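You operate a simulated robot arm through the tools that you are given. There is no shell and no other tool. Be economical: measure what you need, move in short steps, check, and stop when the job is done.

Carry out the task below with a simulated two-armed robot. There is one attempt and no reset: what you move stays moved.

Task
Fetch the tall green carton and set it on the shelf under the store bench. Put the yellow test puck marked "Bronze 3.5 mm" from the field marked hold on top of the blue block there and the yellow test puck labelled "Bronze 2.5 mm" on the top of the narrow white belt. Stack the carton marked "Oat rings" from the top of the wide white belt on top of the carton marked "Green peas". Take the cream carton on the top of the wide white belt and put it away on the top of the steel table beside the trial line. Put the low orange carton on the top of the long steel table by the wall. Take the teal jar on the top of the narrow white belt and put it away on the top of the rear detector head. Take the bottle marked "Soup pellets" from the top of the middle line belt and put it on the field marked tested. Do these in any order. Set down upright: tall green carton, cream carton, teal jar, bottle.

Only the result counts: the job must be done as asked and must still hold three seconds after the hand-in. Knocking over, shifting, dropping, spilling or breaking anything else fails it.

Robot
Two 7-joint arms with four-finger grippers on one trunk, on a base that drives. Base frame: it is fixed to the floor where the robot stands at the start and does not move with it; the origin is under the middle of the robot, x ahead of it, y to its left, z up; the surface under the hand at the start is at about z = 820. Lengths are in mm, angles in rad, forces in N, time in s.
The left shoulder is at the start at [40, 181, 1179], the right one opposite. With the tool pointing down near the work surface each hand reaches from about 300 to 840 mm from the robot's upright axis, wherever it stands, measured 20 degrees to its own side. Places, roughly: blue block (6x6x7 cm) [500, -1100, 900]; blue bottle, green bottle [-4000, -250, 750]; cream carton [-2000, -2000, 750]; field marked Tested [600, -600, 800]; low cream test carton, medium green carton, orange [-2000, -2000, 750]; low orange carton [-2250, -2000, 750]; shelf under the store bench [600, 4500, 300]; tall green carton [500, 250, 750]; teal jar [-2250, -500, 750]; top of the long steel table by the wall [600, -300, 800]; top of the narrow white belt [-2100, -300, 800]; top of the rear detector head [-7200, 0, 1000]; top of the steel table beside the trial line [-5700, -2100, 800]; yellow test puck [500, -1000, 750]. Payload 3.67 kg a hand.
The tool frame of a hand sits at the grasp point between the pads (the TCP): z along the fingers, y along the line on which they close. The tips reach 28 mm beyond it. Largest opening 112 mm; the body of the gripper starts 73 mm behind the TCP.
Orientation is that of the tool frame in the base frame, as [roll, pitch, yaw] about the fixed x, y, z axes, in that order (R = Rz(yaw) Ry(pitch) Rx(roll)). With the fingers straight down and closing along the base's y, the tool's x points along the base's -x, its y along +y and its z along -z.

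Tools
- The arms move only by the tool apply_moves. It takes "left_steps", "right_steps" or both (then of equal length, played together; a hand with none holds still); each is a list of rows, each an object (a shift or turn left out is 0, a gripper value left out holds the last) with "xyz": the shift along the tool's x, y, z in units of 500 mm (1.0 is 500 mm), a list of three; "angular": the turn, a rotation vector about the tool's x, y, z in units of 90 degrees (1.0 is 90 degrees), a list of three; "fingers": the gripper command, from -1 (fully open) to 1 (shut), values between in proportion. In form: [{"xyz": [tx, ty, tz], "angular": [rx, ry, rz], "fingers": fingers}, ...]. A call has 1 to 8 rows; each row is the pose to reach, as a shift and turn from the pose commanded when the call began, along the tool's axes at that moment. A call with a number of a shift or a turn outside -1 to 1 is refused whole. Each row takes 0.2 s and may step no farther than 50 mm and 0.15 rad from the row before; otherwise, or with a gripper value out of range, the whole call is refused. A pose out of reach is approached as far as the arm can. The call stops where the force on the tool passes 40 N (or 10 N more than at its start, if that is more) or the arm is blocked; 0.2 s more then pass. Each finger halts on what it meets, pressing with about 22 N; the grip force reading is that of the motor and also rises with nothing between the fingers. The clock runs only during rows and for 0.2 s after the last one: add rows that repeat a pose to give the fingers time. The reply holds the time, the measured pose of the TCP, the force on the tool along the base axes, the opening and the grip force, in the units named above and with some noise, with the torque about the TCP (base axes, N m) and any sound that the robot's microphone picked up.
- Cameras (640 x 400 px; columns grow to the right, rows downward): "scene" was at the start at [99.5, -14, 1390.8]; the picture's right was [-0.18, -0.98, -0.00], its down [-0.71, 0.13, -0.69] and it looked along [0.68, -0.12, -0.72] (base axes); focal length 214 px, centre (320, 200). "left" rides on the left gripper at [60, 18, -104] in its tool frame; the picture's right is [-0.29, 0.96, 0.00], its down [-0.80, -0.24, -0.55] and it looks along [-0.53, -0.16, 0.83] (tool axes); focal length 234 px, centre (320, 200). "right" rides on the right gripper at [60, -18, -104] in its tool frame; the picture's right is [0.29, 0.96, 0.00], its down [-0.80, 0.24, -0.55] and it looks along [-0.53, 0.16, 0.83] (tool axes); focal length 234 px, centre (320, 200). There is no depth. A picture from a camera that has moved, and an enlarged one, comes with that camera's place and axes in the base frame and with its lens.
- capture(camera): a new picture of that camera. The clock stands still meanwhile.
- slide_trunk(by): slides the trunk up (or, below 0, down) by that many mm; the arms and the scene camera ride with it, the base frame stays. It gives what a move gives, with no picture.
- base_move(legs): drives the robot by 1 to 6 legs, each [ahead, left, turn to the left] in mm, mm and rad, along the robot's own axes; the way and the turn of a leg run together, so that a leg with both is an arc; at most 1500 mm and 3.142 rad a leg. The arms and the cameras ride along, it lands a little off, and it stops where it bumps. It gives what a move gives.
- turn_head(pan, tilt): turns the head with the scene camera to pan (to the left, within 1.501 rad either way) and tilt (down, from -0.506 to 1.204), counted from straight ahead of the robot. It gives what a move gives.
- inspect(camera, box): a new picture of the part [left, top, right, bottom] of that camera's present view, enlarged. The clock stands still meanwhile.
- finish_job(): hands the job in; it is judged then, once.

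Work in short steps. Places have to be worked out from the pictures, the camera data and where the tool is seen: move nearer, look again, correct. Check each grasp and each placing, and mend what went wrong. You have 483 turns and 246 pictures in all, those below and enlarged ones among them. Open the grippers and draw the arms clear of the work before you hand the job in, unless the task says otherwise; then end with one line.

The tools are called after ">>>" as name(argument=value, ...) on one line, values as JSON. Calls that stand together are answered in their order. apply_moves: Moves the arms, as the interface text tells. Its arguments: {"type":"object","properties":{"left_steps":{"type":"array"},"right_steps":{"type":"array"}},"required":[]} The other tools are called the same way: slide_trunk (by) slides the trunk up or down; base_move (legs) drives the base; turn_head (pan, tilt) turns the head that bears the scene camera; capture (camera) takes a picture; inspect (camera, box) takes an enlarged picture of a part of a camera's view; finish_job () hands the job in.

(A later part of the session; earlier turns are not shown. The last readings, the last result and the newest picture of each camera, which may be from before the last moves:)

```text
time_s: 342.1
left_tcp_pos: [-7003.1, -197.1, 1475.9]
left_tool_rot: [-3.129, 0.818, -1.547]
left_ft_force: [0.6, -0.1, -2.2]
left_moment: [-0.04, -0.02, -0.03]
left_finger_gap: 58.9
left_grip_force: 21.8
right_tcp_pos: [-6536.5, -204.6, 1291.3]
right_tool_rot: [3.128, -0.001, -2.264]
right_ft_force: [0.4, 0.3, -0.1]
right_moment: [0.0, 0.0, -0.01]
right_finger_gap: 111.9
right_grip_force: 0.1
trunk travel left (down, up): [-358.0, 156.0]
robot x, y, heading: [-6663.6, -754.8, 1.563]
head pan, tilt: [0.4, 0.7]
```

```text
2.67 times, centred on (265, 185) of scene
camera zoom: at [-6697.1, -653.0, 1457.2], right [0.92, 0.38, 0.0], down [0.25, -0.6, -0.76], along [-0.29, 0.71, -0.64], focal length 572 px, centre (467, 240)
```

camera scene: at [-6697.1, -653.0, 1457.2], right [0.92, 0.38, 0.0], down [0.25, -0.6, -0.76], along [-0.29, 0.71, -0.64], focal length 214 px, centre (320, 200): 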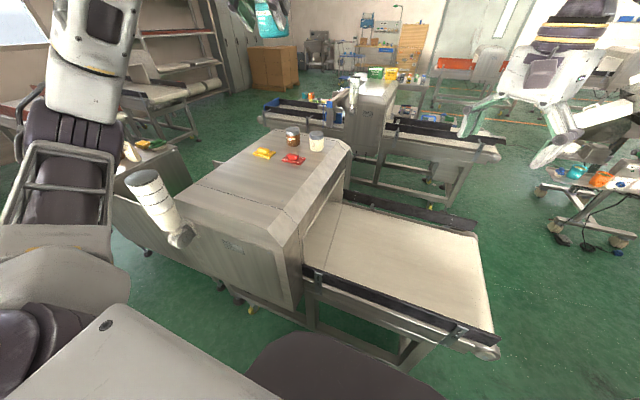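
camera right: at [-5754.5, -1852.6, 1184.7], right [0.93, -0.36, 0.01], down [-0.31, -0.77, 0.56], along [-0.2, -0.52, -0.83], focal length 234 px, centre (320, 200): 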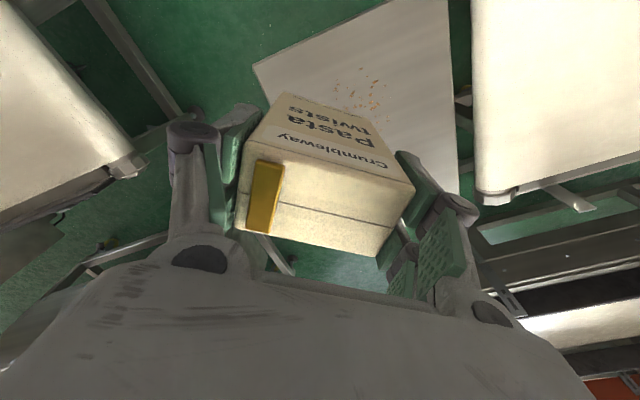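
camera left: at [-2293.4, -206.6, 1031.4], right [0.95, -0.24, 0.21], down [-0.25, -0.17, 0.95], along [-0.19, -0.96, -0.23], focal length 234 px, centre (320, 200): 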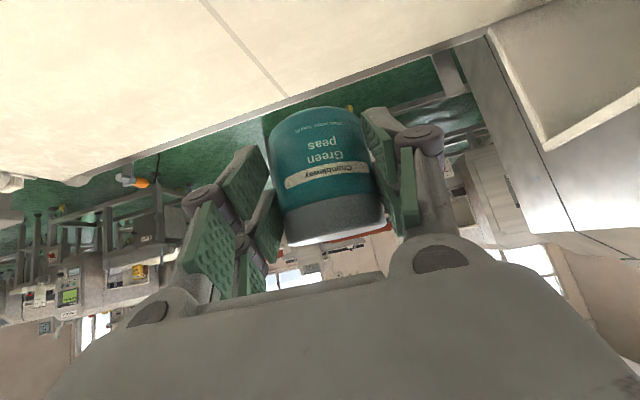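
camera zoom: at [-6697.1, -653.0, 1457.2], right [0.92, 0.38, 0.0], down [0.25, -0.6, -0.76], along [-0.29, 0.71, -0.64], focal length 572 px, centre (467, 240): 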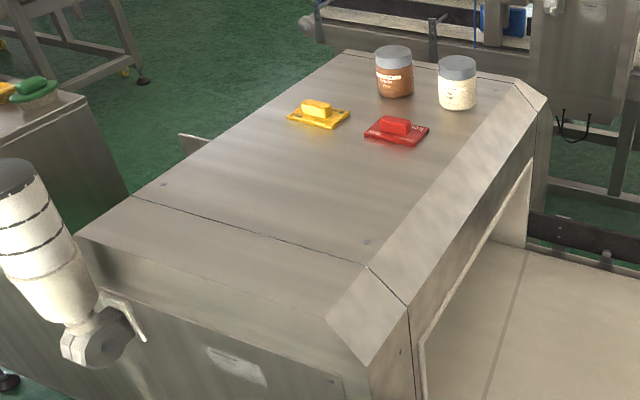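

The flat top spans x -7325..-6980, y -345..270. I lower the jar toward (-7040,-170), stopping partway to check.

>>> apply_moves(left_steps=[{"xyz": [0.063, 0.01, 0.068], "angular": [0, 0.014, 0]}, {"xyz": [0.126, 0.02, 0.136], "angular": [0, 0.027, 0]}, {"xyz": [0.189, 0.03, 0.204], "angular": [0, 0.027, 0]}, {"xyz": [0.252, 0.04, 0.272], "angular": [0, 0.027, 0]}, {"xyz": [0.315, 0.05, 0.34], "angular": [0, 0.027, 0]}, {"xyz": [0.37, 0.06, 0.4], "angular": [0, 0.027, 0]}])

>>> capture(camera="scene")

>>> capture(camera="left")

```text
time_s: 343.5
left_tcp_pos: [-7031.9, -177.7, 1203.0]
left_tool_rot: [-3.127, 0.776, -1.548]
left_ft_force: [-0.3, 0.1, -2.3]
left_moment: [-0.05, 0.03, 0.02]
left_finger_gap: 59.2
left_grip_force: 22.4
right_tcp_pos: [-6536.5, -205.9, 1292.3]
right_tool_rot: [3.129, 0.0, -2.263]
right_ft_force: [0.2, -0.4, 0.2]
right_moment: [-0.01, 0.02, 0.0]
right_finger_gap: 112.0
right_grip_force: 0.0
trunk travel left (down, up): [-358.0, 156.0]
robot x, y, heading: [-6662.5, -752.4, 1.57]
head pan, tilt: [0.4, 0.7]
```

```text
115 pictures are left
camera scene: at [-6697.1, -653.0, 1457.2], right [0.92, 0.38, 0.0], down [0.25, -0.6, -0.76], along [-0.29, 0.71, -0.64], focal length 214 px, centre (320, 200)
```

scene: 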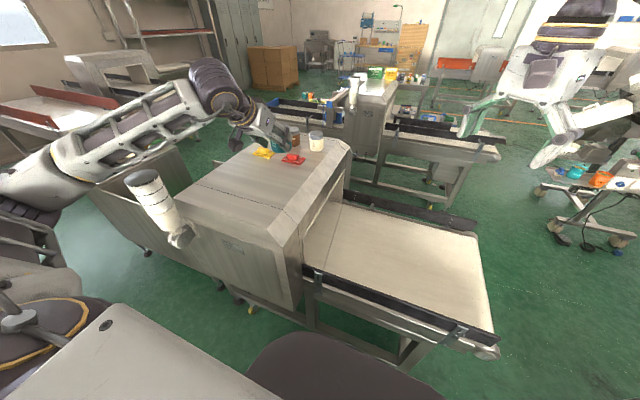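

```text
114 pictures are left
camera left: at [-7049.5, -293.1, 1235.8], right [-0.96, 0.19, 0.19], down [0.23, 0.18, 0.96], along [0.15, 0.96, -0.22], focal length 234 px, centre (320, 200)
```

left: 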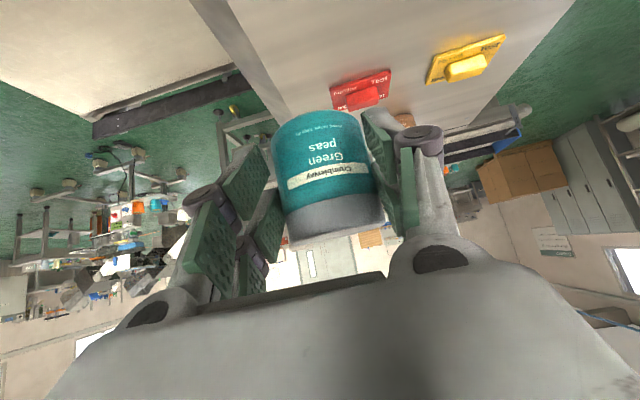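

The spot is clear of the red and yellow pieces. I shift 14 mm left and lower to just above the top.

>>> apply_moves(left_steps=[{"xyz": [0.05, 0.028, 0.05]}, {"xyz": [0.1, 0.028, 0.1]}, {"xyz": [0.15, 0.028, 0.15]}, {"xyz": [0.168, 0.028, 0.17]}])

>>> inspect(camera="scene", box=[180, 110, 350, 230])

>>> capture(camera="left")

```text
time_s: 344.5
left_tcp_pos: [-7044.8, -177.6, 1083.6]
left_tool_rot: [-3.131, 0.778, -1.548]
left_ft_force: [0.7, -0.1, -1.2]
left_moment: [-0.03, 0.04, 0.02]
left_finger_gap: 58.9
left_grip_force: 21.5
right_tcp_pos: [-6535.8, -206.6, 1291.6]
right_tool_rot: [3.13, 0.001, -2.264]
right_ft_force: [-0.4, 0.1, 0.4]
right_moment: [0.01, -0.03, 0.02]
right_finger_gap: 111.8
right_grip_force: 0.1
trunk travel left (down, up): [-358.0, 156.0]
robot x, y, heading: [-6660.5, -751.8, 1.568]
head pan, tilt: [0.4, 0.7]
```

```text
3.33 times, centred on (265, 170) of scene
camera zoom: at [-6697.0, -653.1, 1457.2], right [0.92, 0.38, 0.0], down [0.25, -0.6, -0.76], along [-0.29, 0.71, -0.64], focal length 715 px, centre (503, 300)
```

zoom: 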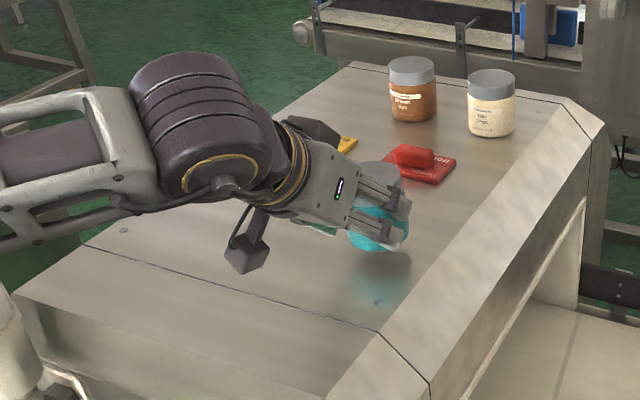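

```text
112 pictures are left
camera left: at [-7061.6, -293.5, 1116.3], right [-0.96, 0.19, 0.19], down [0.23, 0.18, 0.96], along [0.15, 0.96, -0.22], focal length 234 px, centre (320, 200)
```

left: 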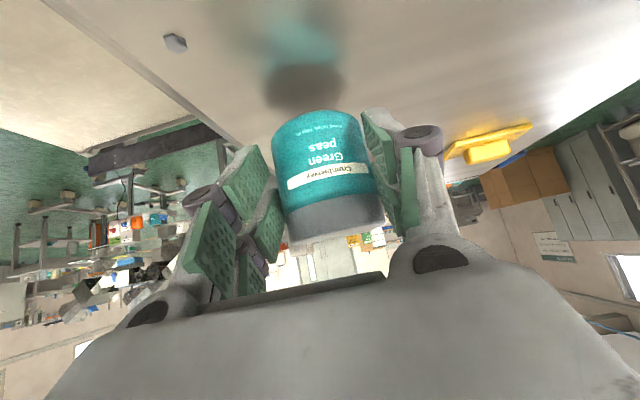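

The reflection shows a small gap left. I lower in 3 mm rows until contact.

>>> apply_moves(left_steps=[{"xyz": [0.008, 0, 0.008]}, {"xyz": [0.014, 0, 0.014]}, {"xyz": [0.018, 0, 0.018]}, {"xyz": [0.022, 0, 0.022]}, {"xyz": [0.026, 0, 0.026]}])

```text
time_s: 345.7
left_tcp_pos: [-7043.7, -178.2, 1066.4]
left_tool_rot: [-3.131, 0.78, -1.549]
left_ft_force: [-0.8, -0.4, 4.1]
left_moment: [0.08, 0.12, 0.02]
left_finger_gap: 59.2
left_grip_force: 22.3
right_tcp_pos: [-6536.9, -206.2, 1292.3]
right_tool_rot: [3.129, 0.0, -2.264]
right_ft_force: [-0.2, -0.3, 1.0]
right_moment: [-0.02, 0.02, 0.0]
right_finger_gap: 111.9
right_grip_force: 0.1
trunk travel left (down, up): [-358.0, 156.0]
robot x, y, heading: [-6664.3, -750.9, 1.565]
head pan, tilt: [0.4, 0.7]
```

Light contact (about 6 N). I release and withdraw along the tool axis.

>>> apply_moves(left_steps=[{"xyz": [0.002, 0, 0.002], "fingers": -0.2}, {"xyz": [0.002, 0, 0.002], "fingers": -0.8}, {"xyz": [0.002, 0, 0.002], "fingers": -0.9}, {"xyz": [0.002, 0, -0.07]}, {"xyz": [-0.02, 0, -0.16]}, {"xyz": [-0.08, 0, -0.22]}, {"xyz": [-0.15, 0, -0.27]}])

>>> inspect(camera="scene", box=[180, 110, 350, 230])

```text
time_s: 347.3
left_tcp_pos: [-7043.9, -218.2, 1214.2]
left_tool_rot: [-3.129, 0.774, -1.548]
left_ft_force: [0.0, -0.7, -0.3]
left_moment: [-0.04, -0.02, 0.01]
left_finger_gap: 106.5
left_grip_force: 0.0
right_tcp_pos: [-6537.0, -203.9, 1291.5]
right_tool_rot: [3.129, 0.0, -2.265]
right_ft_force: [-0.9, -0.2, 0.0]
right_moment: [-0.02, -0.01, 0.04]
right_finger_gap: 111.8
right_grip_force: 0.0
trunk travel left (down, up): [-358.0, 156.0]
robot x, y, heading: [-6662.0, -751.3, 1.563]
head pan, tilt: [0.4, 0.7]
```

```text
3.33 times, centred on (265, 170) of scene
camera zoom: at [-6697.1, -651.9, 1457.1], right [0.92, 0.38, 0.0], down [0.25, -0.6, -0.76], along [-0.29, 0.71, -0.65], focal length 715 px, centre (503, 300)
```

zoom: 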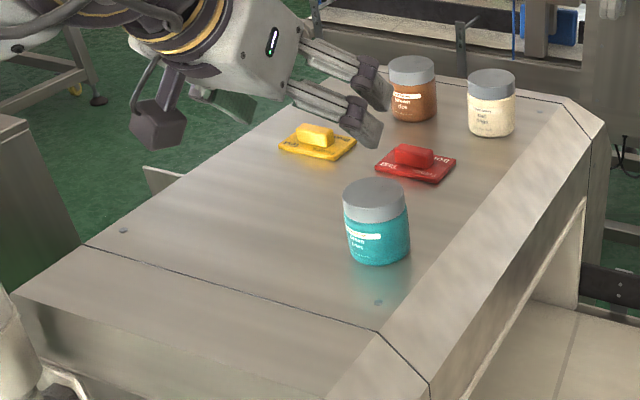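

The teal jar stands on the rear detector head. I bring the left hand upright and back, then drive toward the middle line.

>>> apply_moves(left_steps=[{"xyz": [0, 0, -0.05], "angular": [0, 0.083, 0]}, {"xyz": [0, 0, -0.1], "angular": [0, 0.166, 0]}, {"xyz": [0, 0, -0.15], "angular": [0, 0.249, 0]}, {"xyz": [0, 0, -0.2], "angular": [0, 0.332, 0]}, {"xyz": [0, 0, -0.25], "angular": [0, 0.415, 0]}, {"xyz": [0, 0, -0.28], "angular": [0, 0.494, 0]}])

>>> base_move(legs=[[0, -430, 0], [-170, 0, 0], [0, -250, 0], [-140, 0, 0], [0, -900, 0]])

```text
time_s: 348.9
left_tcp_pos: [-7009.0, -301.5, 1220.0]
left_tool_rot: [-2.986, -0.192, -1.668]
left_ft_force: [0.0, 0.1, -0.4]
left_moment: [0.02, -0.03, 0.0]
left_finger_gap: 106.3
left_grip_force: 0.0
right_tcp_pos: [-6536.2, -206.2, 1291.8]
right_tool_rot: [3.131, 0.002, -2.264]
right_ft_force: [-0.5, -0.7, 0.0]
right_moment: [0.0, -0.01, 0.0]
right_finger_gap: 112.1
right_grip_force: 0.1
trunk travel left (down, up): [-358.0, 156.0]
robot x, y, heading: [-6664.0, -749.0, 1.557]
head pan, tilt: [0.4, 0.7]
stopped in row 6 (left hand): the arm was blocked; the commanded pose is now the measured one
```

```text
time_s: 359.6
left_tcp_pos: [-5420.0, -621.4, 1220.0]
left_tool_rot: [-2.988, -0.193, -1.676]
left_ft_force: [0.1, 0.3, -0.1]
left_moment: [-0.01, 0.03, 0.03]
left_finger_gap: 106.0
left_grip_force: 0.1
right_tcp_pos: [-4948.2, -530.2, 1291.1]
right_tool_rot: [3.129, 0.0, -2.271]
right_ft_force: [-0.2, -0.8, 0.2]
right_moment: [-0.01, 0.01, -0.02]
right_finger_gap: 112.0
right_grip_force: 0.0
trunk travel left (down, up): [-358.0, 156.0]
robot x, y, heading: [-5081.8, -1077.9, 1.559]
head pan, tilt: [0.4, 0.7]
```

The left arm was stopped by something at the end. I check from here that nothing on the rear machine was disturbed.

>>> turn_head(pan=1.1, tilt=0.35)

>>> capture(camera="scene")

```text
time_s: 360.7
left_tcp_pos: [-5419.4, -621.4, 1219.4]
left_tool_rot: [-2.986, -0.196, -1.676]
left_ft_force: [0.6, 0.1, -0.1]
left_moment: [0.01, -0.02, -0.02]
left_finger_gap: 106.3
left_grip_force: 0.0
right_tcp_pos: [-4947.6, -529.6, 1291.3]
right_tool_rot: [3.13, -0.001, -2.271]
right_ft_force: [0.5, 0.9, 0.2]
right_moment: [-0.03, -0.04, -0.03]
right_finger_gap: 112.0
right_grip_force: 0.1
trunk travel left (down, up): [-358.0, 156.0]
robot x, y, heading: [-5079.7, -1076.1, 1.557]
head pan, tilt: [1.1, 0.351]
```

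```text
110 pictures are left
camera scene: at [-5162.0, -1011.6, 1488.6], right [0.47, 0.88, 0.0], down [0.3, -0.16, -0.94], along [-0.83, 0.44, -0.34], focal length 214 px, centre (320, 200)
```

scene: 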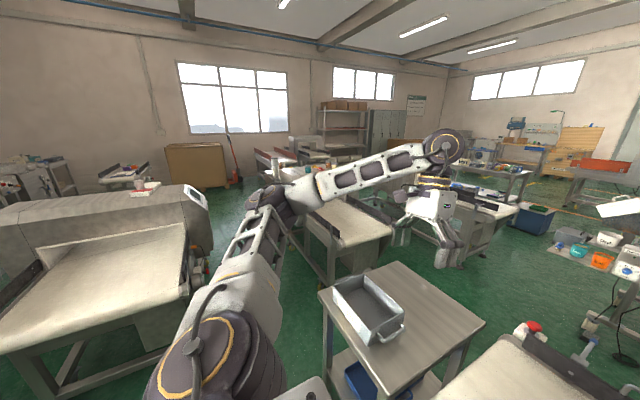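

>>> inspect(camera="scene", box=[240, 130, 360, 210])

```text
5.00 times, centred on (300, 170) of scene
camera zoom: at [-5162.0, -1011.6, 1488.6], right [0.47, 0.88, 0.0], down [0.3, -0.16, -0.94], along [-0.83, 0.44, -0.34], focal length 1072 px, centre (420, 350)
```

zoom: 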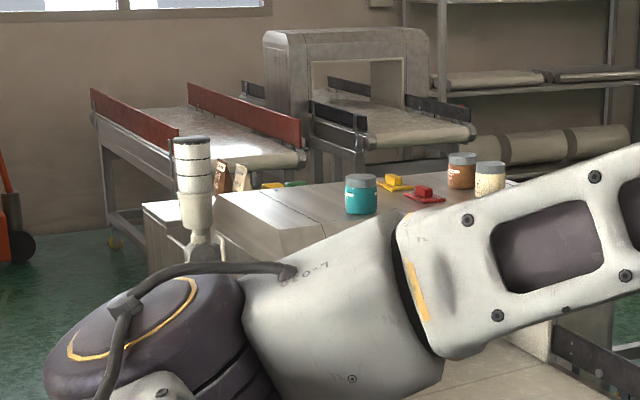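

All is in place there. I drive 850 mm right to the middle line and look for the bottle.

>>> base_move(legs=[[0, -850, 0.01]])

>>> turn_head(pan=-0.2, tilt=0.6)

>>> capture(camera="scene")

```text
time_s: 365.3
left_tcp_pos: [-4577.5, -631.9, 1220.5]
left_tool_rot: [-2.988, -0.194, -1.666]
left_ft_force: [-0.1, 0.1, 0.5]
left_moment: [0.01, 0.02, 0.03]
left_finger_gap: 106.3
left_grip_force: 0.0
right_tcp_pos: [-4106.0, -536.4, 1292.7]
right_tool_rot: [3.129, 0.0, -2.26]
right_ft_force: [0.6, 0.2, 0.1]
right_moment: [0.01, -0.01, 0.03]
right_finger_gap: 111.9
right_grip_force: 0.1
trunk travel left (down, up): [-358.0, 156.0]
robot x, y, heading: [-4234.0, -1086.1, 1.568]
head pan, tilt: [1.1, 0.351]
```

```text
time_s: 366.8
left_tcp_pos: [-4577.6, -634.0, 1219.5]
left_tool_rot: [-2.987, -0.191, -1.667]
left_ft_force: [0.1, 0.5, 0.6]
left_moment: [0.01, -0.01, -0.01]
left_finger_gap: 106.4
left_grip_force: 0.0
right_tcp_pos: [-4107.3, -536.2, 1291.8]
right_tool_rot: [3.13, 0.001, -2.259]
right_ft_force: [0.4, 0.8, 0.1]
right_moment: [0.0, 0.0, 0.04]
right_finger_gap: 112.1
right_grip_force: 0.1
trunk travel left (down, up): [-358.0, 156.0]
robot x, y, heading: [-4229.3, -1084.9, 1.565]
head pan, tilt: [-0.201, 0.6]
```

```text
108 pictures are left
camera scene: at [-4215.5, -976.4, 1465.9], right [0.98, -0.2, 0.0], down [-0.11, -0.55, -0.82], along [0.17, 0.81, -0.57], focal length 214 px, centre (320, 200)
```

scene: 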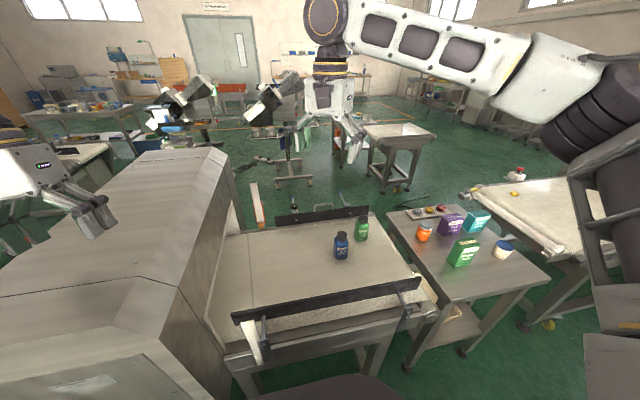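

>>> inspect(camera="scene", box=[310, 200, 390, 270])

>>> capture(camera="right")

```text
5.71 times, centred on (350, 235) of scene
camera zoom: at [-4215.5, -976.4, 1465.9], right [0.98, -0.2, 0.0], down [-0.11, -0.55, -0.82], along [0.17, 0.81, -0.57], focal length 1226 px, centre (149, 0)
```

zoom: 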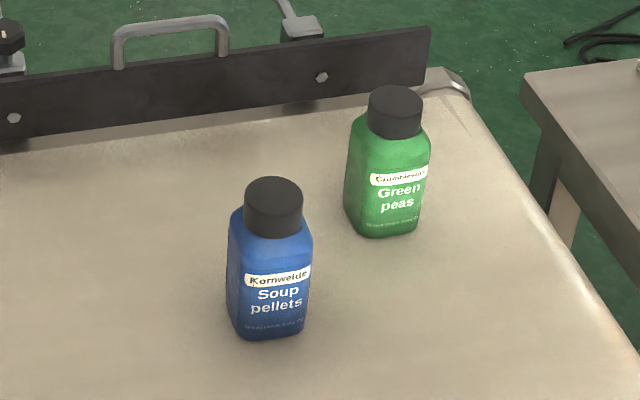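

```text
106 pictures are left
camera right: at [-4130.3, -595.1, 1394.5], right [-0.92, 0.39, 0.01], down [0.33, 0.76, 0.56], along [0.21, 0.52, -0.83], focal length 234 px, centre (320, 200)
```

right: 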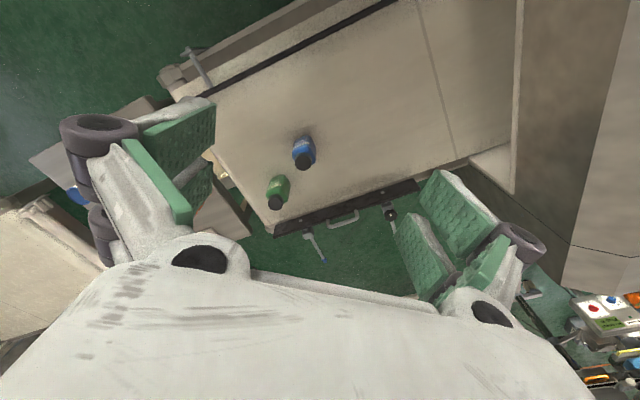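

The blue bottle is "Soup pellets", cap top near (-4007,-396,889). First I straighten the left hand and move it inward away from the detector, then lower the trunk 90 mm and drive 80 mm ahead and 60 mm right.

>>> apply_moves(left_steps=[{"xyz": [-0.002, -0.08, -0.02], "angular": [-0.023, -0.031, -0.012]}, {"xyz": [-0.003, -0.16, -0.04], "angular": [-0.046, -0.062, -0.024]}, {"xyz": [-0.005, -0.24, -0.06], "angular": [-0.069, -0.093, -0.035]}, {"xyz": [-0.006, -0.314, -0.076], "angular": [-0.092, -0.124, -0.047]}, {"xyz": [-0.006, -0.314, -0.076], "angular": [-0.092, -0.124, -0.047]}])

>>> base_move(legs=[[80, -60, 0]])

>>> slide_trunk(by=-90)

>>> capture(camera="scene")

```text
time_s: 368.0
left_tcp_pos: [-4428.3, -633.2, 1278.3]
left_tool_rot: [-3.14, -0.005, -1.578]
left_ft_force: [-0.3, 0.0, -0.1]
left_moment: [0.01, 0.02, 0.0]
left_finger_gap: 106.4
left_grip_force: 0.0
right_tcp_pos: [-4109.1, -537.3, 1292.9]
right_tool_rot: [3.132, 0.0, -2.259]
right_ft_force: [-0.8, 0.3, -0.4]
right_moment: [0.03, -0.03, 0.01]
right_finger_gap: 111.8
right_grip_force: 0.0
trunk travel left (down, up): [-358.0, 156.0]
robot x, y, heading: [-4229.6, -1083.3, 1.565]
head pan, tilt: [-0.201, 0.6]
```

```text
time_s: 369.1
left_tcp_pos: [-4366.3, -554.6, 1279.9]
left_tool_rot: [-3.14, -0.005, -1.578]
left_ft_force: [-0.4, -0.5, 0.1]
left_moment: [-0.01, 0.02, -0.02]
left_finger_gap: 106.4
left_grip_force: 0.0
right_tcp_pos: [-4045.0, -457.2, 1292.1]
right_tool_rot: [3.131, 0.0, -2.261]
right_ft_force: [0.0, -1.0, -0.3]
right_moment: [0.02, 0.03, -0.04]
right_finger_gap: 112.1
right_grip_force: 0.0
trunk travel left (down, up): [-358.0, 156.0]
robot x, y, heading: [-4174.1, -1004.2, 1.564]
head pan, tilt: [-0.201, 0.6]
```

```text
time_s: 370.4
left_tcp_pos: [-4365.8, -553.0, 1189.1]
left_tool_rot: [-3.14, -0.005, -1.578]
left_ft_force: [-0.2, -1.2, -0.4]
left_moment: [0.01, 0.02, 0.03]
left_finger_gap: 106.7
left_grip_force: 0.1
right_tcp_pos: [-4045.8, -457.7, 1200.2]
right_tool_rot: [3.129, 0.0, -2.259]
right_ft_force: [0.5, 0.1, -0.1]
right_moment: [-0.02, -0.01, 0.01]
right_finger_gap: 112.0
right_grip_force: 0.0
trunk travel left (down, up): [-268.0, 246.0]
robot x, y, heading: [-4172.8, -1003.5, 1.563]
head pan, tilt: [-0.201, 0.6]
```

```text
105 pictures are left
camera scene: at [-4154.2, -897.1, 1376.7], right [0.98, -0.2, 0.0], down [-0.12, -0.55, -0.82], along [0.17, 0.81, -0.57], focal length 214 px, centre (320, 200)
```

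scene: 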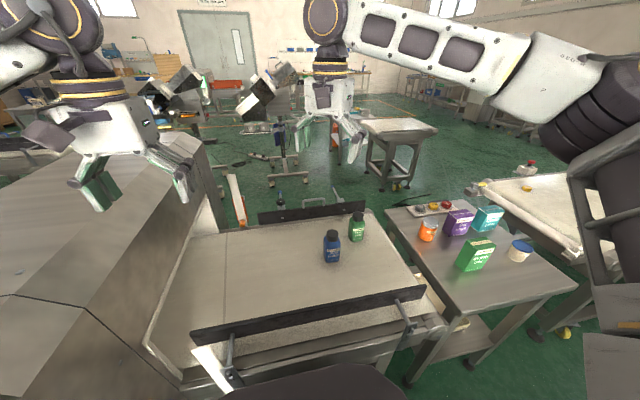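

I bring the right hand above the bottle and square it.

>>> apply_moves(right_steps=[{"xyz": [-0.024, 0.003, 0.08], "angular": [0, 0, -0.073]}, {"xyz": [-0.047, 0.006, 0.16], "angular": [0, 0, -0.145]}, {"xyz": [-0.071, 0.01, 0.24], "angular": [0, 0, -0.218]}, {"xyz": [-0.095, 0.013, 0.32], "angular": [0, 0, -0.29]}, {"xyz": [-0.118, 0.016, 0.4], "angular": [0, 0, -0.362]}, {"xyz": [-0.142, 0.019, 0.48], "angular": [0, 0, -0.434]}, {"xyz": [-0.142, 0.019, 0.48], "angular": [0, 0, -0.434]}])

>>> capture(camera="right")

>>> inspect(camera="scene", box=[280, 170, 400, 270])

```text
time_s: 372.0
left_tcp_pos: [-4366.3, -554.6, 1190.4]
left_tool_rot: [-3.139, -0.006, -1.577]
left_ft_force: [-0.8, -1.3, 0.4]
left_moment: [0.0, -0.02, 0.03]
left_finger_gap: 106.3
left_grip_force: 0.0
right_tcp_pos: [-4009.5, -395.8, 961.8]
right_tool_rot: [3.132, 0.01, -1.577]
right_ft_force: [-0.4, -0.2, 0.2]
right_moment: [0.02, -0.01, -0.03]
right_finger_gap: 112.0
right_grip_force: 0.2
trunk travel left (down, up): [-268.0, 246.0]
robot x, y, heading: [-4173.9, -1008.2, 1.561]
head pan, tilt: [-0.201, 0.6]
```

```text
104 pictures are left
camera right: at [-3991.6, -456.8, 1064.8], right [-0.96, -0.28, 0.01], down [-0.23, 0.79, 0.56], along [-0.16, 0.54, -0.83], focal length 234 px, centre (320, 200)
```

right: 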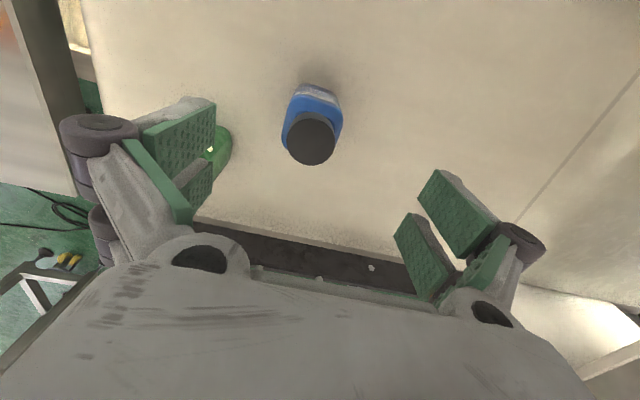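

```text
4.00 times, centred on (340, 220) of scene
camera zoom: at [-4154.9, -898.2, 1376.8], right [0.98, -0.2, 0.0], down [-0.12, -0.55, -0.83], along [0.17, 0.81, -0.56], focal length 858 px, centre (240, 120)
```

zoom: 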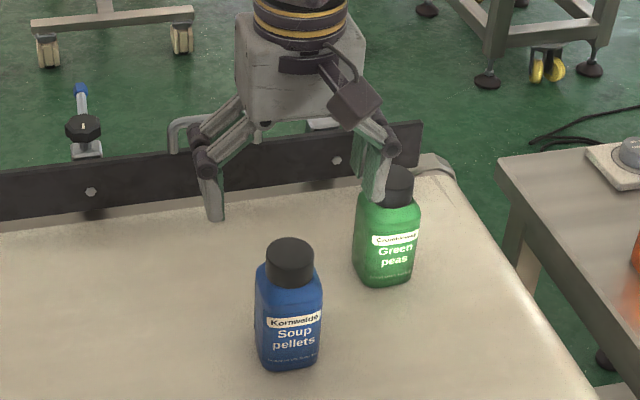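

The bottle is centred. I narrow the opening a bit to stay off the green bottle, descend to z 846 and close.

>>> apply_moves(right_steps=[{"xyz": [0, -0.008, 0.02], "fingers": -0.5}, {"xyz": [0, -0.01, 0.09]}, {"xyz": [0, -0.01, 0.17]}, {"xyz": [0, -0.01, 0.232]}, {"xyz": [0, -0.01, 0.232], "fingers": 1}, {"xyz": [0, -0.01, 0.232], "fingers": 1}, {"xyz": [0, -0.01, 0.232], "fingers": 1}])

>>> inspect(camera="scene", box=[280, 170, 400, 270])

```text
time_s: 373.6
left_tcp_pos: [-4367.3, -554.0, 1190.5]
left_tool_rot: [-3.14, -0.006, -1.578]
left_ft_force: [-0.2, 0.6, 0.5]
left_moment: [-0.02, -0.03, -0.01]
left_finger_gap: 106.4
left_grip_force: 0.0
right_tcp_pos: [-3992.1, -410.1, 857.2]
right_tool_rot: [3.134, 0.01, -1.58]
right_ft_force: [-1.8, 1.0, 2.3]
right_moment: [0.15, 0.05, 0.05]
right_finger_gap: 49.9
right_grip_force: 21.7
right hand out of reach, approached as far as the arm can: row 3, 4, 5, 6, 7
trunk travel left (down, up): [-268.0, 246.0]
robot x, y, heading: [-4173.2, -1000.5, 1.564]
head pan, tilt: [-0.201, 0.6]
```

```text
4.00 times, centred on (340, 220) of scene
camera zoom: at [-4154.9, -897.5, 1376.7], right [0.98, -0.2, 0.0], down [-0.12, -0.55, -0.82], along [0.17, 0.81, -0.57], focal length 858 px, centre (240, 120)
```

zoom: 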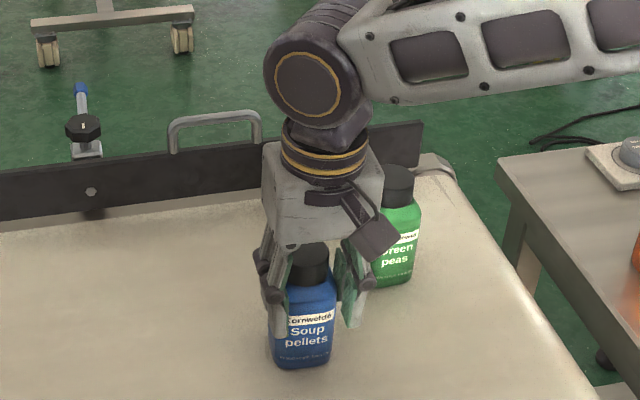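

Gripped at 50 mm. I lift it and check.

>>> apply_moves(right_steps=[{"xyz": [0, 0, -0.04]}, {"xyz": [0, 0, -0.12]}, {"xyz": [0, 0, -0.2]}, {"xyz": [0, 0, -0.28]}, {"xyz": [0, 0, -0.36]}])

>>> inspect(camera="scene", box=[270, 110, 410, 250])

>>> capture(camera="right")

```text
time_s: 374.8
left_tcp_pos: [-4366.9, -553.9, 1190.9]
left_tool_rot: [-3.138, -0.005, -1.578]
left_ft_force: [-0.3, -0.7, -0.3]
left_moment: [0.02, -0.02, 0.0]
left_finger_gap: 106.2
left_grip_force: 0.1
right_tcp_pos: [-3990.5, -412.6, 1040.0]
right_tool_rot: [3.132, 0.006, -1.578]
right_ft_force: [0.5, -0.1, -1.7]
right_moment: [-0.05, 0.02, -0.01]
right_finger_gap: 49.4
right_grip_force: 21.4
trunk travel left (down, up): [-268.0, 246.0]
robot x, y, heading: [-4174.1, -1004.7, 1.566]
head pan, tilt: [-0.201, 0.6]
```

```text
2.86 times, centred on (340, 180) of scene
camera zoom: at [-4154.8, -898.1, 1376.8], right [0.98, -0.2, 0.0], down [-0.12, -0.55, -0.83], along [0.17, 0.81, -0.56], focal length 613 px, centre (263, 257)
```

zoom: 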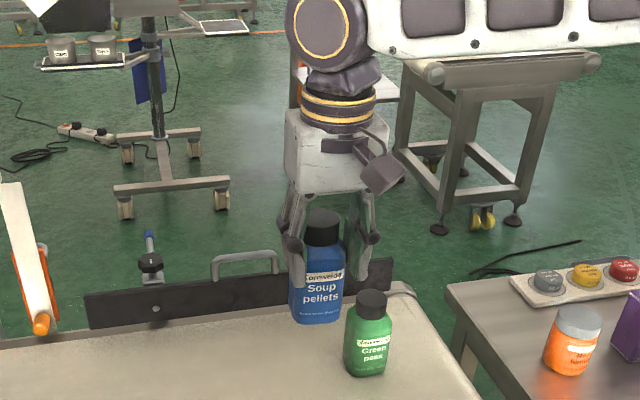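

```text
100 pictures are left
camera right: at [-3971.2, -473.7, 1142.2], right [-0.96, -0.28, 0.01], down [-0.23, 0.79, 0.56], along [-0.16, 0.54, -0.83], focal length 234 px, centre (320, 200)
```

right: 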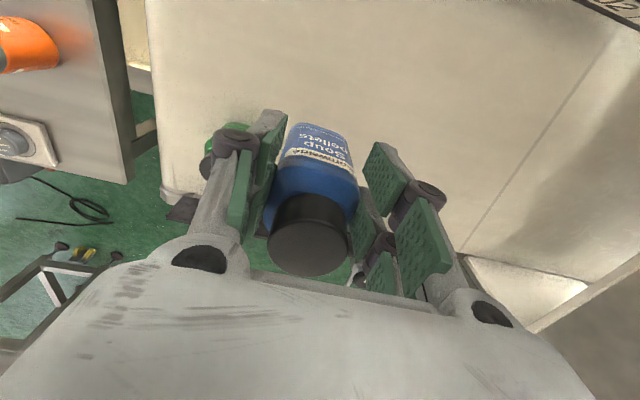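

The bottle is held upright. I raise the trunk, back off and drive +x along the aisle to x ≈ -2450, then turn around to the wide belt.

>>> slide_trunk(by=90)

>>> base_move(legs=[[-110, 0, 0], [0, -1500, 0], [0, -230, 0], [0, 0, -3.13]])

>>> turn_head(pan=0.0, tilt=0.6)

>>> capture(camera="scene")

```text
time_s: 376.0
left_tcp_pos: [-4366.4, -552.6, 1278.8]
left_tool_rot: [-3.14, -0.006, -1.577]
left_ft_force: [-0.1, 1.2, 0.0]
left_moment: [-0.02, 0.02, 0.02]
left_finger_gap: 106.4
left_grip_force: 0.0
right_tcp_pos: [-3989.2, -411.6, 1127.1]
right_tool_rot: [3.133, 0.007, -1.58]
right_ft_force: [0.2, 0.3, -2.2]
right_moment: [-0.06, 0.0, -0.03]
right_finger_gap: 49.6
right_grip_force: 21.3
trunk travel left (down, up): [-358.0, 156.0]
robot x, y, heading: [-4173.1, -1005.5, 1.57]
head pan, tilt: [-0.201, 0.6]
```

```text
time_s: 387.8
left_tcp_pos: [-2474.2, -642.5, 1279.3]
left_tool_rot: [-3.14, -0.006, -1.927]
left_ft_force: [-0.3, -0.6, -0.2]
left_moment: [0.0, 0.02, 0.01]
left_finger_gap: 106.4
left_grip_force: 0.0
right_tcp_pos: [-2078.0, -635.8, 1128.4]
right_tool_rot: [3.117, 0.014, -1.917]
right_ft_force: [-0.3, 0.6, -1.7]
right_moment: [-0.01, 0.05, -0.02]
right_finger_gap: 49.8
right_grip_force: 21.8
trunk travel left (down, up): [-358.0, 156.0]
robot x, y, heading: [-2444.0, -1132.7, 1.209]
head pan, tilt: [-0.201, 0.6]
stopped in leg 4: the force on the tool passed its limit at 52 N (the readings are from after the stop); the commanded pose is now the measured one
```

```text
time_s: 388.5
left_tcp_pos: [-2474.3, -642.1, 1279.6]
left_tool_rot: [-3.139, -0.006, -1.926]
left_ft_force: [-0.3, 0.6, 0.0]
left_moment: [0.0, -0.01, -0.02]
left_finger_gap: 106.3
left_grip_force: 0.0
right_tcp_pos: [-2078.2, -637.1, 1129.3]
right_tool_rot: [3.118, 0.01, -1.915]
right_ft_force: [-1.7, 0.2, -2.0]
right_moment: [-0.03, 0.08, 0.05]
right_finger_gap: 49.7
right_grip_force: 21.9
trunk travel left (down, up): [-358.0, 156.0]
robot x, y, heading: [-2446.4, -1129.4, 1.215]
head pan, tilt: [0.0, 0.6]
```

```text
99 pictures are left
camera scene: at [-2408.3, -1029.6, 1465.8], right [0.94, -0.35, 0.0], down [-0.2, -0.53, -0.82], along [0.29, 0.77, -0.57], focal length 214 px, centre (320, 200)
```

scene: 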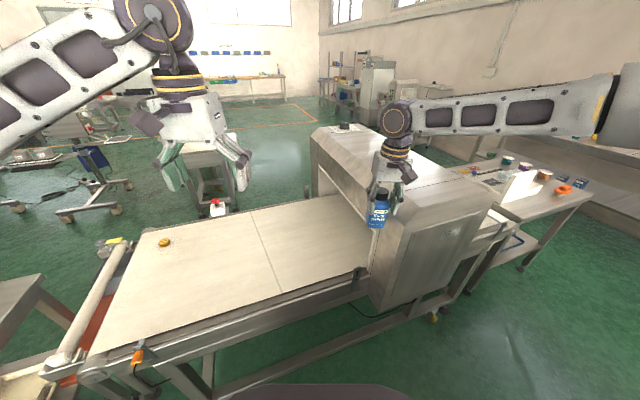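

The swing touched the bottle against the narrow detector's side, but it is still gripped. I turn the other way around instead.

>>> base_move(legs=[[0, 0, 0.36], [0, 0, 3.14]])

>>> turn_head(pan=0.2, tilt=0.6)

>>> capture(camera="scene")

>>> capture(camera="right")

```text
time_s: 398.1
left_tcp_pos: [-2272.2, -1591.9, 1279.8]
left_tool_rot: [-3.139, -0.004, 1.52]
left_ft_force: [0.2, -0.4, -0.2]
left_moment: [0.01, 0.0, -0.01]
left_finger_gap: 106.3
left_grip_force: 0.0
right_tcp_pos: [-2646.5, -1715.1, 1129.4]
right_tool_rot: [3.117, 0.011, 1.531]
right_ft_force: [0.9, -1.1, -1.7]
right_moment: [0.07, -0.02, 0.01]
right_finger_gap: 49.6
right_grip_force: 22.8
trunk travel left (down, up): [-358.0, 156.0]
robot x, y, heading: [-2443.0, -1134.2, -1.618]
head pan, tilt: [0.0, 0.6]
```

```text
time_s: 398.8
left_tcp_pos: [-2271.5, -1592.2, 1279.3]
left_tool_rot: [-3.141, -0.005, 1.521]
left_ft_force: [-0.2, 0.1, 0.1]
left_moment: [0.01, 0.03, 0.0]
left_finger_gap: 106.2
left_grip_force: 0.1
right_tcp_pos: [-2646.8, -1716.2, 1129.6]
right_tool_rot: [3.118, 0.015, 1.53]
right_ft_force: [1.1, -0.6, -1.8]
right_moment: [0.08, -0.01, 0.03]
right_finger_gap: 49.7
right_grip_force: 22.0
trunk travel left (down, up): [-358.0, 156.0]
robot x, y, heading: [-2444.3, -1132.0, -1.62]
head pan, tilt: [0.201, 0.6]
```

```text
98 pictures are left
camera scene: at [-2433.7, -1239.9, 1465.8], right [-0.99, -0.15, 0.0], down [-0.09, 0.56, -0.82], along [0.12, -0.82, -0.57], focal length 214 px, centre (320, 200)
```

scene: 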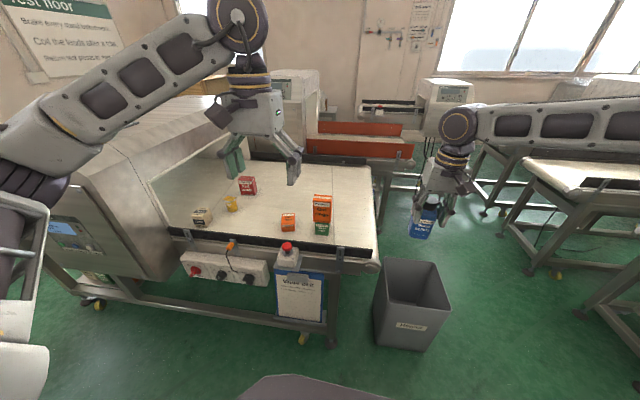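

```text
97 pictures are left
camera right: at [-2665.2, -1654.2, 1231.2], right [0.97, 0.25, 0.02], down [0.19, -0.8, 0.57], along [0.16, -0.55, -0.82], focal length 234 px, centre (320, 200)
```

right: 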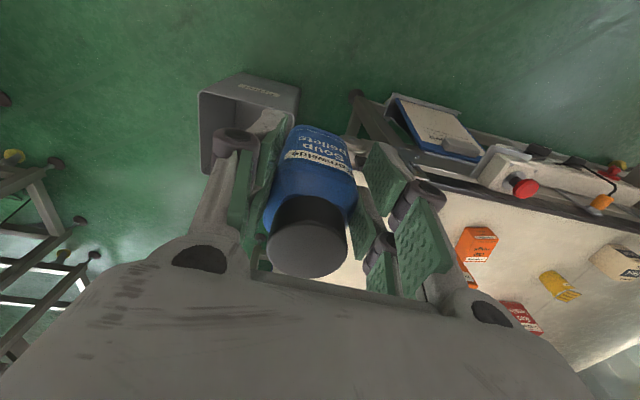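

The low orange carton is at about (-2177,-1966), 60×79 mm, yawed about +12°, top near z 845. I straighten, drive 290 mm ahead and 65 mm left, and lower the trunk 100 mm.

>>> base_move(legs=[[0, 0, 0.05], [290, 65, 0]])

>>> slide_trunk(by=-100)

>>> turn_head(pan=0.3, tilt=0.85)

>>> capture(camera="scene")

>>> capture(camera="left")

```text
time_s: 401.3
left_tcp_pos: [-2184.3, -1871.6, 1280.9]
left_tool_rot: [-3.14, -0.003, 1.568]
left_ft_force: [-0.3, 0.8, 0.1]
left_moment: [0.01, -0.01, 0.0]
left_finger_gap: 106.4
left_grip_force: 0.0
right_tcp_pos: [-2553.0, -2013.8, 1129.2]
right_tool_rot: [3.118, 0.013, 1.577]
right_ft_force: [0.0, -0.5, -1.7]
right_moment: [0.03, -0.03, 0.01]
right_finger_gap: 49.5
right_grip_force: 22.0
trunk travel left (down, up): [-358.0, 156.0]
robot x, y, heading: [-2382.5, -1423.9, -1.573]
head pan, tilt: [0.201, 0.6]
```

```text
time_s: 402.6
left_tcp_pos: [-2184.7, -1870.6, 1181.2]
left_tool_rot: [-3.138, -0.004, 1.566]
left_ft_force: [0.1, -0.3, 0.2]
left_moment: [-0.01, -0.01, 0.0]
left_finger_gap: 106.4
left_grip_force: 0.1
right_tcp_pos: [-2552.9, -2014.4, 1030.5]
right_tool_rot: [3.117, 0.014, 1.578]
right_ft_force: [0.2, 0.1, -2.3]
right_moment: [0.04, -0.05, 0.02]
right_finger_gap: 49.7
right_grip_force: 21.4
trunk travel left (down, up): [-258.0, 256.0]
robot x, y, heading: [-2381.9, -1424.8, -1.572]
head pan, tilt: [0.201, 0.6]
```

```text
time_s: 403.4
left_tcp_pos: [-2184.0, -1871.6, 1181.4]
left_tool_rot: [-3.141, -0.005, 1.566]
left_ft_force: [-0.1, -0.3, 0.8]
left_moment: [-0.02, 0.0, 0.02]
left_finger_gap: 106.3
left_grip_force: 0.0
right_tcp_pos: [-2552.9, -2014.2, 1030.6]
right_tool_rot: [3.115, 0.011, 1.578]
right_ft_force: [-0.1, 0.2, -3.0]
right_moment: [0.07, 0.01, -0.03]
right_finger_gap: 49.7
right_grip_force: 21.6
trunk travel left (down, up): [-258.0, 256.0]
robot x, y, heading: [-2377.3, -1422.9, -1.571]
head pan, tilt: [0.3, 0.85]
```

```text
96 pictures are left
camera scene: at [-2357.1, -1516.3, 1346.0], right [-0.96, -0.29, 0.0], down [-0.22, 0.72, -0.66], along [0.19, -0.63, -0.75], focal length 214 px, centre (320, 200)
```

scene: 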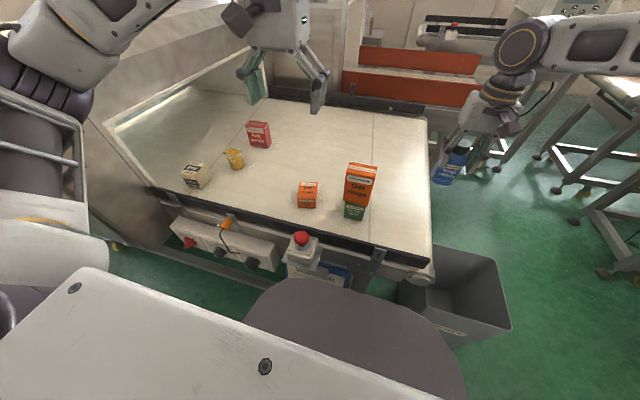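

```text
95 pictures are left
camera left: at [-2166.8, -1812.7, 1285.0], right [0.96, -0.29, 0.0], down [-0.24, -0.8, 0.55], along [-0.16, -0.53, -0.83], focal length 234 px, centre (320, 200)
```

left: 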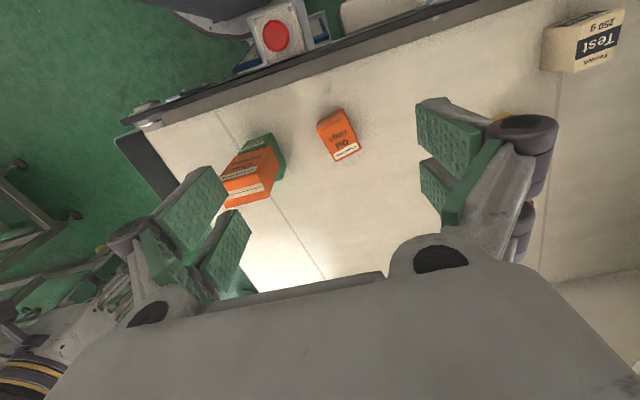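

The left camera confirms (-2173,-1963). I bring the left hand above it, turned to match.

>>> apply_moves(left_steps=[{"xyz": [-0.031, 0.003, 0.074], "angular": [0, 0, -0.024], "fingers": -1}, {"xyz": [-0.062, 0.007, 0.148], "angular": [0, 0, -0.048]}, {"xyz": [-0.093, 0.01, 0.222], "angular": [0, 0, -0.072]}, {"xyz": [-0.124, 0.013, 0.296], "angular": [0, 0, -0.096]}, {"xyz": [-0.155, 0.017, 0.37], "angular": [0, 0, -0.12]}, {"xyz": [-0.186, 0.02, 0.442], "angular": [0, 0, -0.143]}, {"xyz": [-0.186, 0.02, 0.442], "angular": [0, 0, -0.143]}])

>>> capture(camera="left")

>>> inspect(camera="scene", box=[230, 110, 390, 230])

```text
time_s: 405.0
left_tcp_pos: [-2174.0, -1963.6, 959.0]
left_tool_rot: [-3.14, -0.004, 1.791]
left_ft_force: [0.0, 0.1, -0.9]
left_moment: [0.02, -0.01, 0.01]
left_finger_gap: 112.0
left_grip_force: 0.0
right_tcp_pos: [-2553.0, -2012.7, 1029.7]
right_tool_rot: [3.117, 0.011, 1.578]
right_ft_force: [0.1, -0.4, -2.0]
right_moment: [0.04, 0.03, -0.03]
right_finger_gap: 49.7
right_grip_force: 22.0
trunk travel left (down, up): [-258.0, 256.0]
robot x, y, heading: [-2377.2, -1419.4, -1.574]
head pan, tilt: [0.3, 0.85]
```

```text
94 pictures are left
camera left: at [-2171.7, -1902.0, 1063.8], right [1.0, -0.07, 0.0], down [-0.06, -0.83, 0.55], along [-0.04, -0.55, -0.83], focal length 234 px, centre (320, 200)
```

left: 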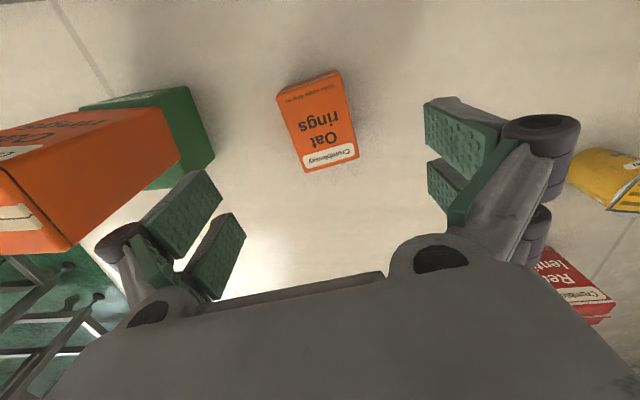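

```text
3.33 times, centred on (310, 170) of scene
camera zoom: at [-2357.3, -1515.6, 1346.0], right [-0.96, -0.3, 0.0], down [-0.22, 0.72, -0.66], along [0.2, -0.63, -0.75], focal length 715 px, centre (353, 300)
```

zoom: 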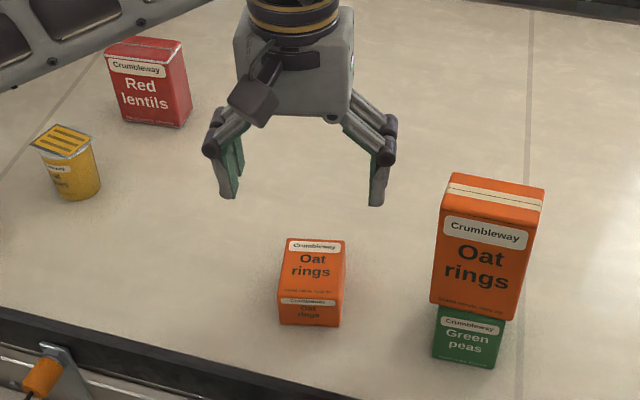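

Aligned. I descend to z 841 and close.

>>> apply_moves(left_steps=[{"xyz": [0, -0.003, 0.08]}, {"xyz": [0, -0.003, 0.16]}, {"xyz": [0, -0.003, 0.236]}, {"xyz": [0, -0.003, 0.236], "fingers": 0}, {"xyz": [0, -0.003, 0.236], "fingers": 1}, {"xyz": [0, -0.003, 0.236], "fingers": 1}])

>>> apply_moves(left_steps=[{"xyz": [0, 0, -0.05]}, {"xyz": [0, 0, -0.14]}, {"xyz": [0, 0, -0.23]}, {"xyz": [0, 0, -0.32]}, {"xyz": [0, 0, -0.41]}, {"xyz": [0, 0, -0.5]}])

>>> capture(camera="left")

```text
time_s: 406.4
left_tcp_pos: [-2177.0, -1964.0, 841.1]
left_tool_rot: [-3.14, -0.006, 1.792]
left_ft_force: [0.8, 0.7, -0.2]
left_moment: [-0.05, -0.06, 0.06]
left_finger_gap: 60.0
left_grip_force: 22.6
right_tcp_pos: [-2553.8, -2014.4, 1029.8]
right_tool_rot: [3.117, 0.012, 1.578]
right_ft_force: [-0.1, 0.2, -2.0]
right_moment: [0.08, 0.0, -0.01]
right_finger_gap: 49.4
right_grip_force: 21.8
trunk travel left (down, up): [-258.0, 256.0]
robot x, y, heading: [-2380.8, -1422.4, -1.566]
head pan, tilt: [0.3, 0.85]
```

```text
time_s: 407.8
left_tcp_pos: [-2177.5, -1963.4, 1092.3]
left_tool_rot: [-3.141, -0.005, 1.792]
left_ft_force: [-1.2, 0.2, -1.1]
left_moment: [-0.02, -0.02, 0.01]
left_finger_gap: 59.5
left_grip_force: 22.2
right_tcp_pos: [-2553.5, -2012.9, 1030.4]
right_tool_rot: [3.117, 0.013, 1.578]
right_ft_force: [0.0, -0.6, -2.5]
right_moment: [0.05, -0.03, 0.03]
right_finger_gap: 49.7
right_grip_force: 22.4
trunk travel left (down, up): [-258.0, 256.0]
robot x, y, heading: [-2380.5, -1421.2, -1.569]
head pan, tilt: [0.3, 0.85]
```

```text
92 pictures are left
camera left: at [-2173.8, -1902.2, 1196.5], right [1.0, -0.07, 0.0], down [-0.06, -0.83, 0.55], along [-0.04, -0.55, -0.84], focal length 234 px, centre (320, 200)
```

left: 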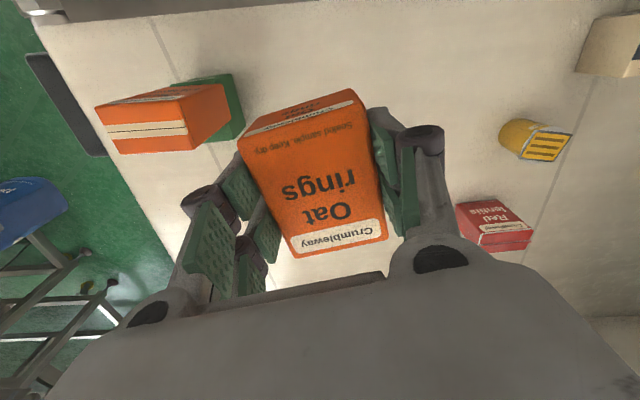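

The low orange carton is held. I raise the trunk 130 mm, back off and drive to the long steel table, then turn to face it.

>>> slide_trunk(by=130)

>>> base_move(legs=[[-420, 0, 0], [0, 1500, 0], [0, 800, 0], [0, 0, 1.57]])

>>> turn_head(pan=0.2, tilt=0.75)

>>> capture(camera="scene")

```text
time_s: 409.4
left_tcp_pos: [-2176.9, -1964.7, 1220.4]
left_tool_rot: [3.14, -0.004, 1.793]
left_ft_force: [0.5, -0.5, -0.6]
left_moment: [0.02, 0.02, -0.02]
left_finger_gap: 59.7
left_grip_force: 22.1
right_tcp_pos: [-2552.8, -2013.5, 1159.5]
right_tool_rot: [3.117, 0.013, 1.577]
right_ft_force: [0.5, -0.9, -1.8]
right_moment: [0.06, -0.02, 0.0]
right_finger_gap: 49.7
right_grip_force: 22.5
trunk travel left (down, up): [-388.0, 126.0]
robot x, y, heading: [-2380.5, -1421.1, -1.574]
head pan, tilt: [0.3, 0.85]
```

```text
time_s: 427.4
left_tcp_pos: [456.1, -827.1, 1221.2]
left_tool_rot: [3.14, -0.005, -2.939]
left_ft_force: [0.5, -0.3, -1.1]
left_moment: [-0.03, 0.01, -0.01]
left_finger_gap: 59.7
left_grip_force: 22.1
right_tcp_pos: [499.6, -1203.0, 1158.8]
right_tool_rot: [3.117, 0.014, 3.131]
right_ft_force: [-0.1, -0.3, -2.1]
right_moment: [0.02, 0.05, -0.04]
right_finger_gap: 49.1
right_grip_force: 22.2
trunk travel left (down, up): [-388.0, 126.0]
robot x, y, heading: [-89.7, -1019.8, -0.021]
head pan, tilt: [0.3, 0.85]
```

```text
time_s: 428.1
left_tcp_pos: [455.7, -825.6, 1219.8]
left_tool_rot: [-3.14, -0.006, -2.938]
left_ft_force: [0.5, -0.4, -1.8]
left_moment: [-0.02, 0.0, 0.0]
left_finger_gap: 59.6
left_grip_force: 21.8
right_tcp_pos: [499.2, -1202.3, 1160.3]
right_tool_rot: [3.116, 0.011, 3.131]
right_ft_force: [0.0, 0.1, -1.7]
right_moment: [0.0, 0.02, 0.02]
right_finger_gap: 49.8
right_grip_force: 22.1
trunk travel left (down, up): [-388.0, 126.0]
robot x, y, heading: [-92.8, -1019.0, -0.016]
head pan, tilt: [0.201, 0.75]
```

```text
91 pictures are left
camera scene: at [11.7, -1004.0, 1483.1], right [0.18, -0.98, 0.0], down [-0.67, -0.12, -0.73], along [0.72, 0.13, -0.68], focal length 214 px, centre (320, 200)
```

scene: 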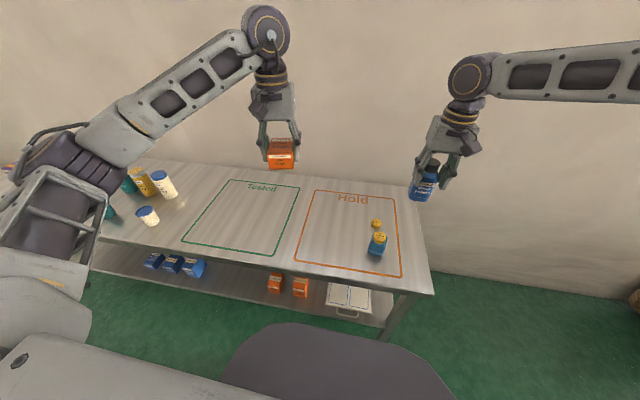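

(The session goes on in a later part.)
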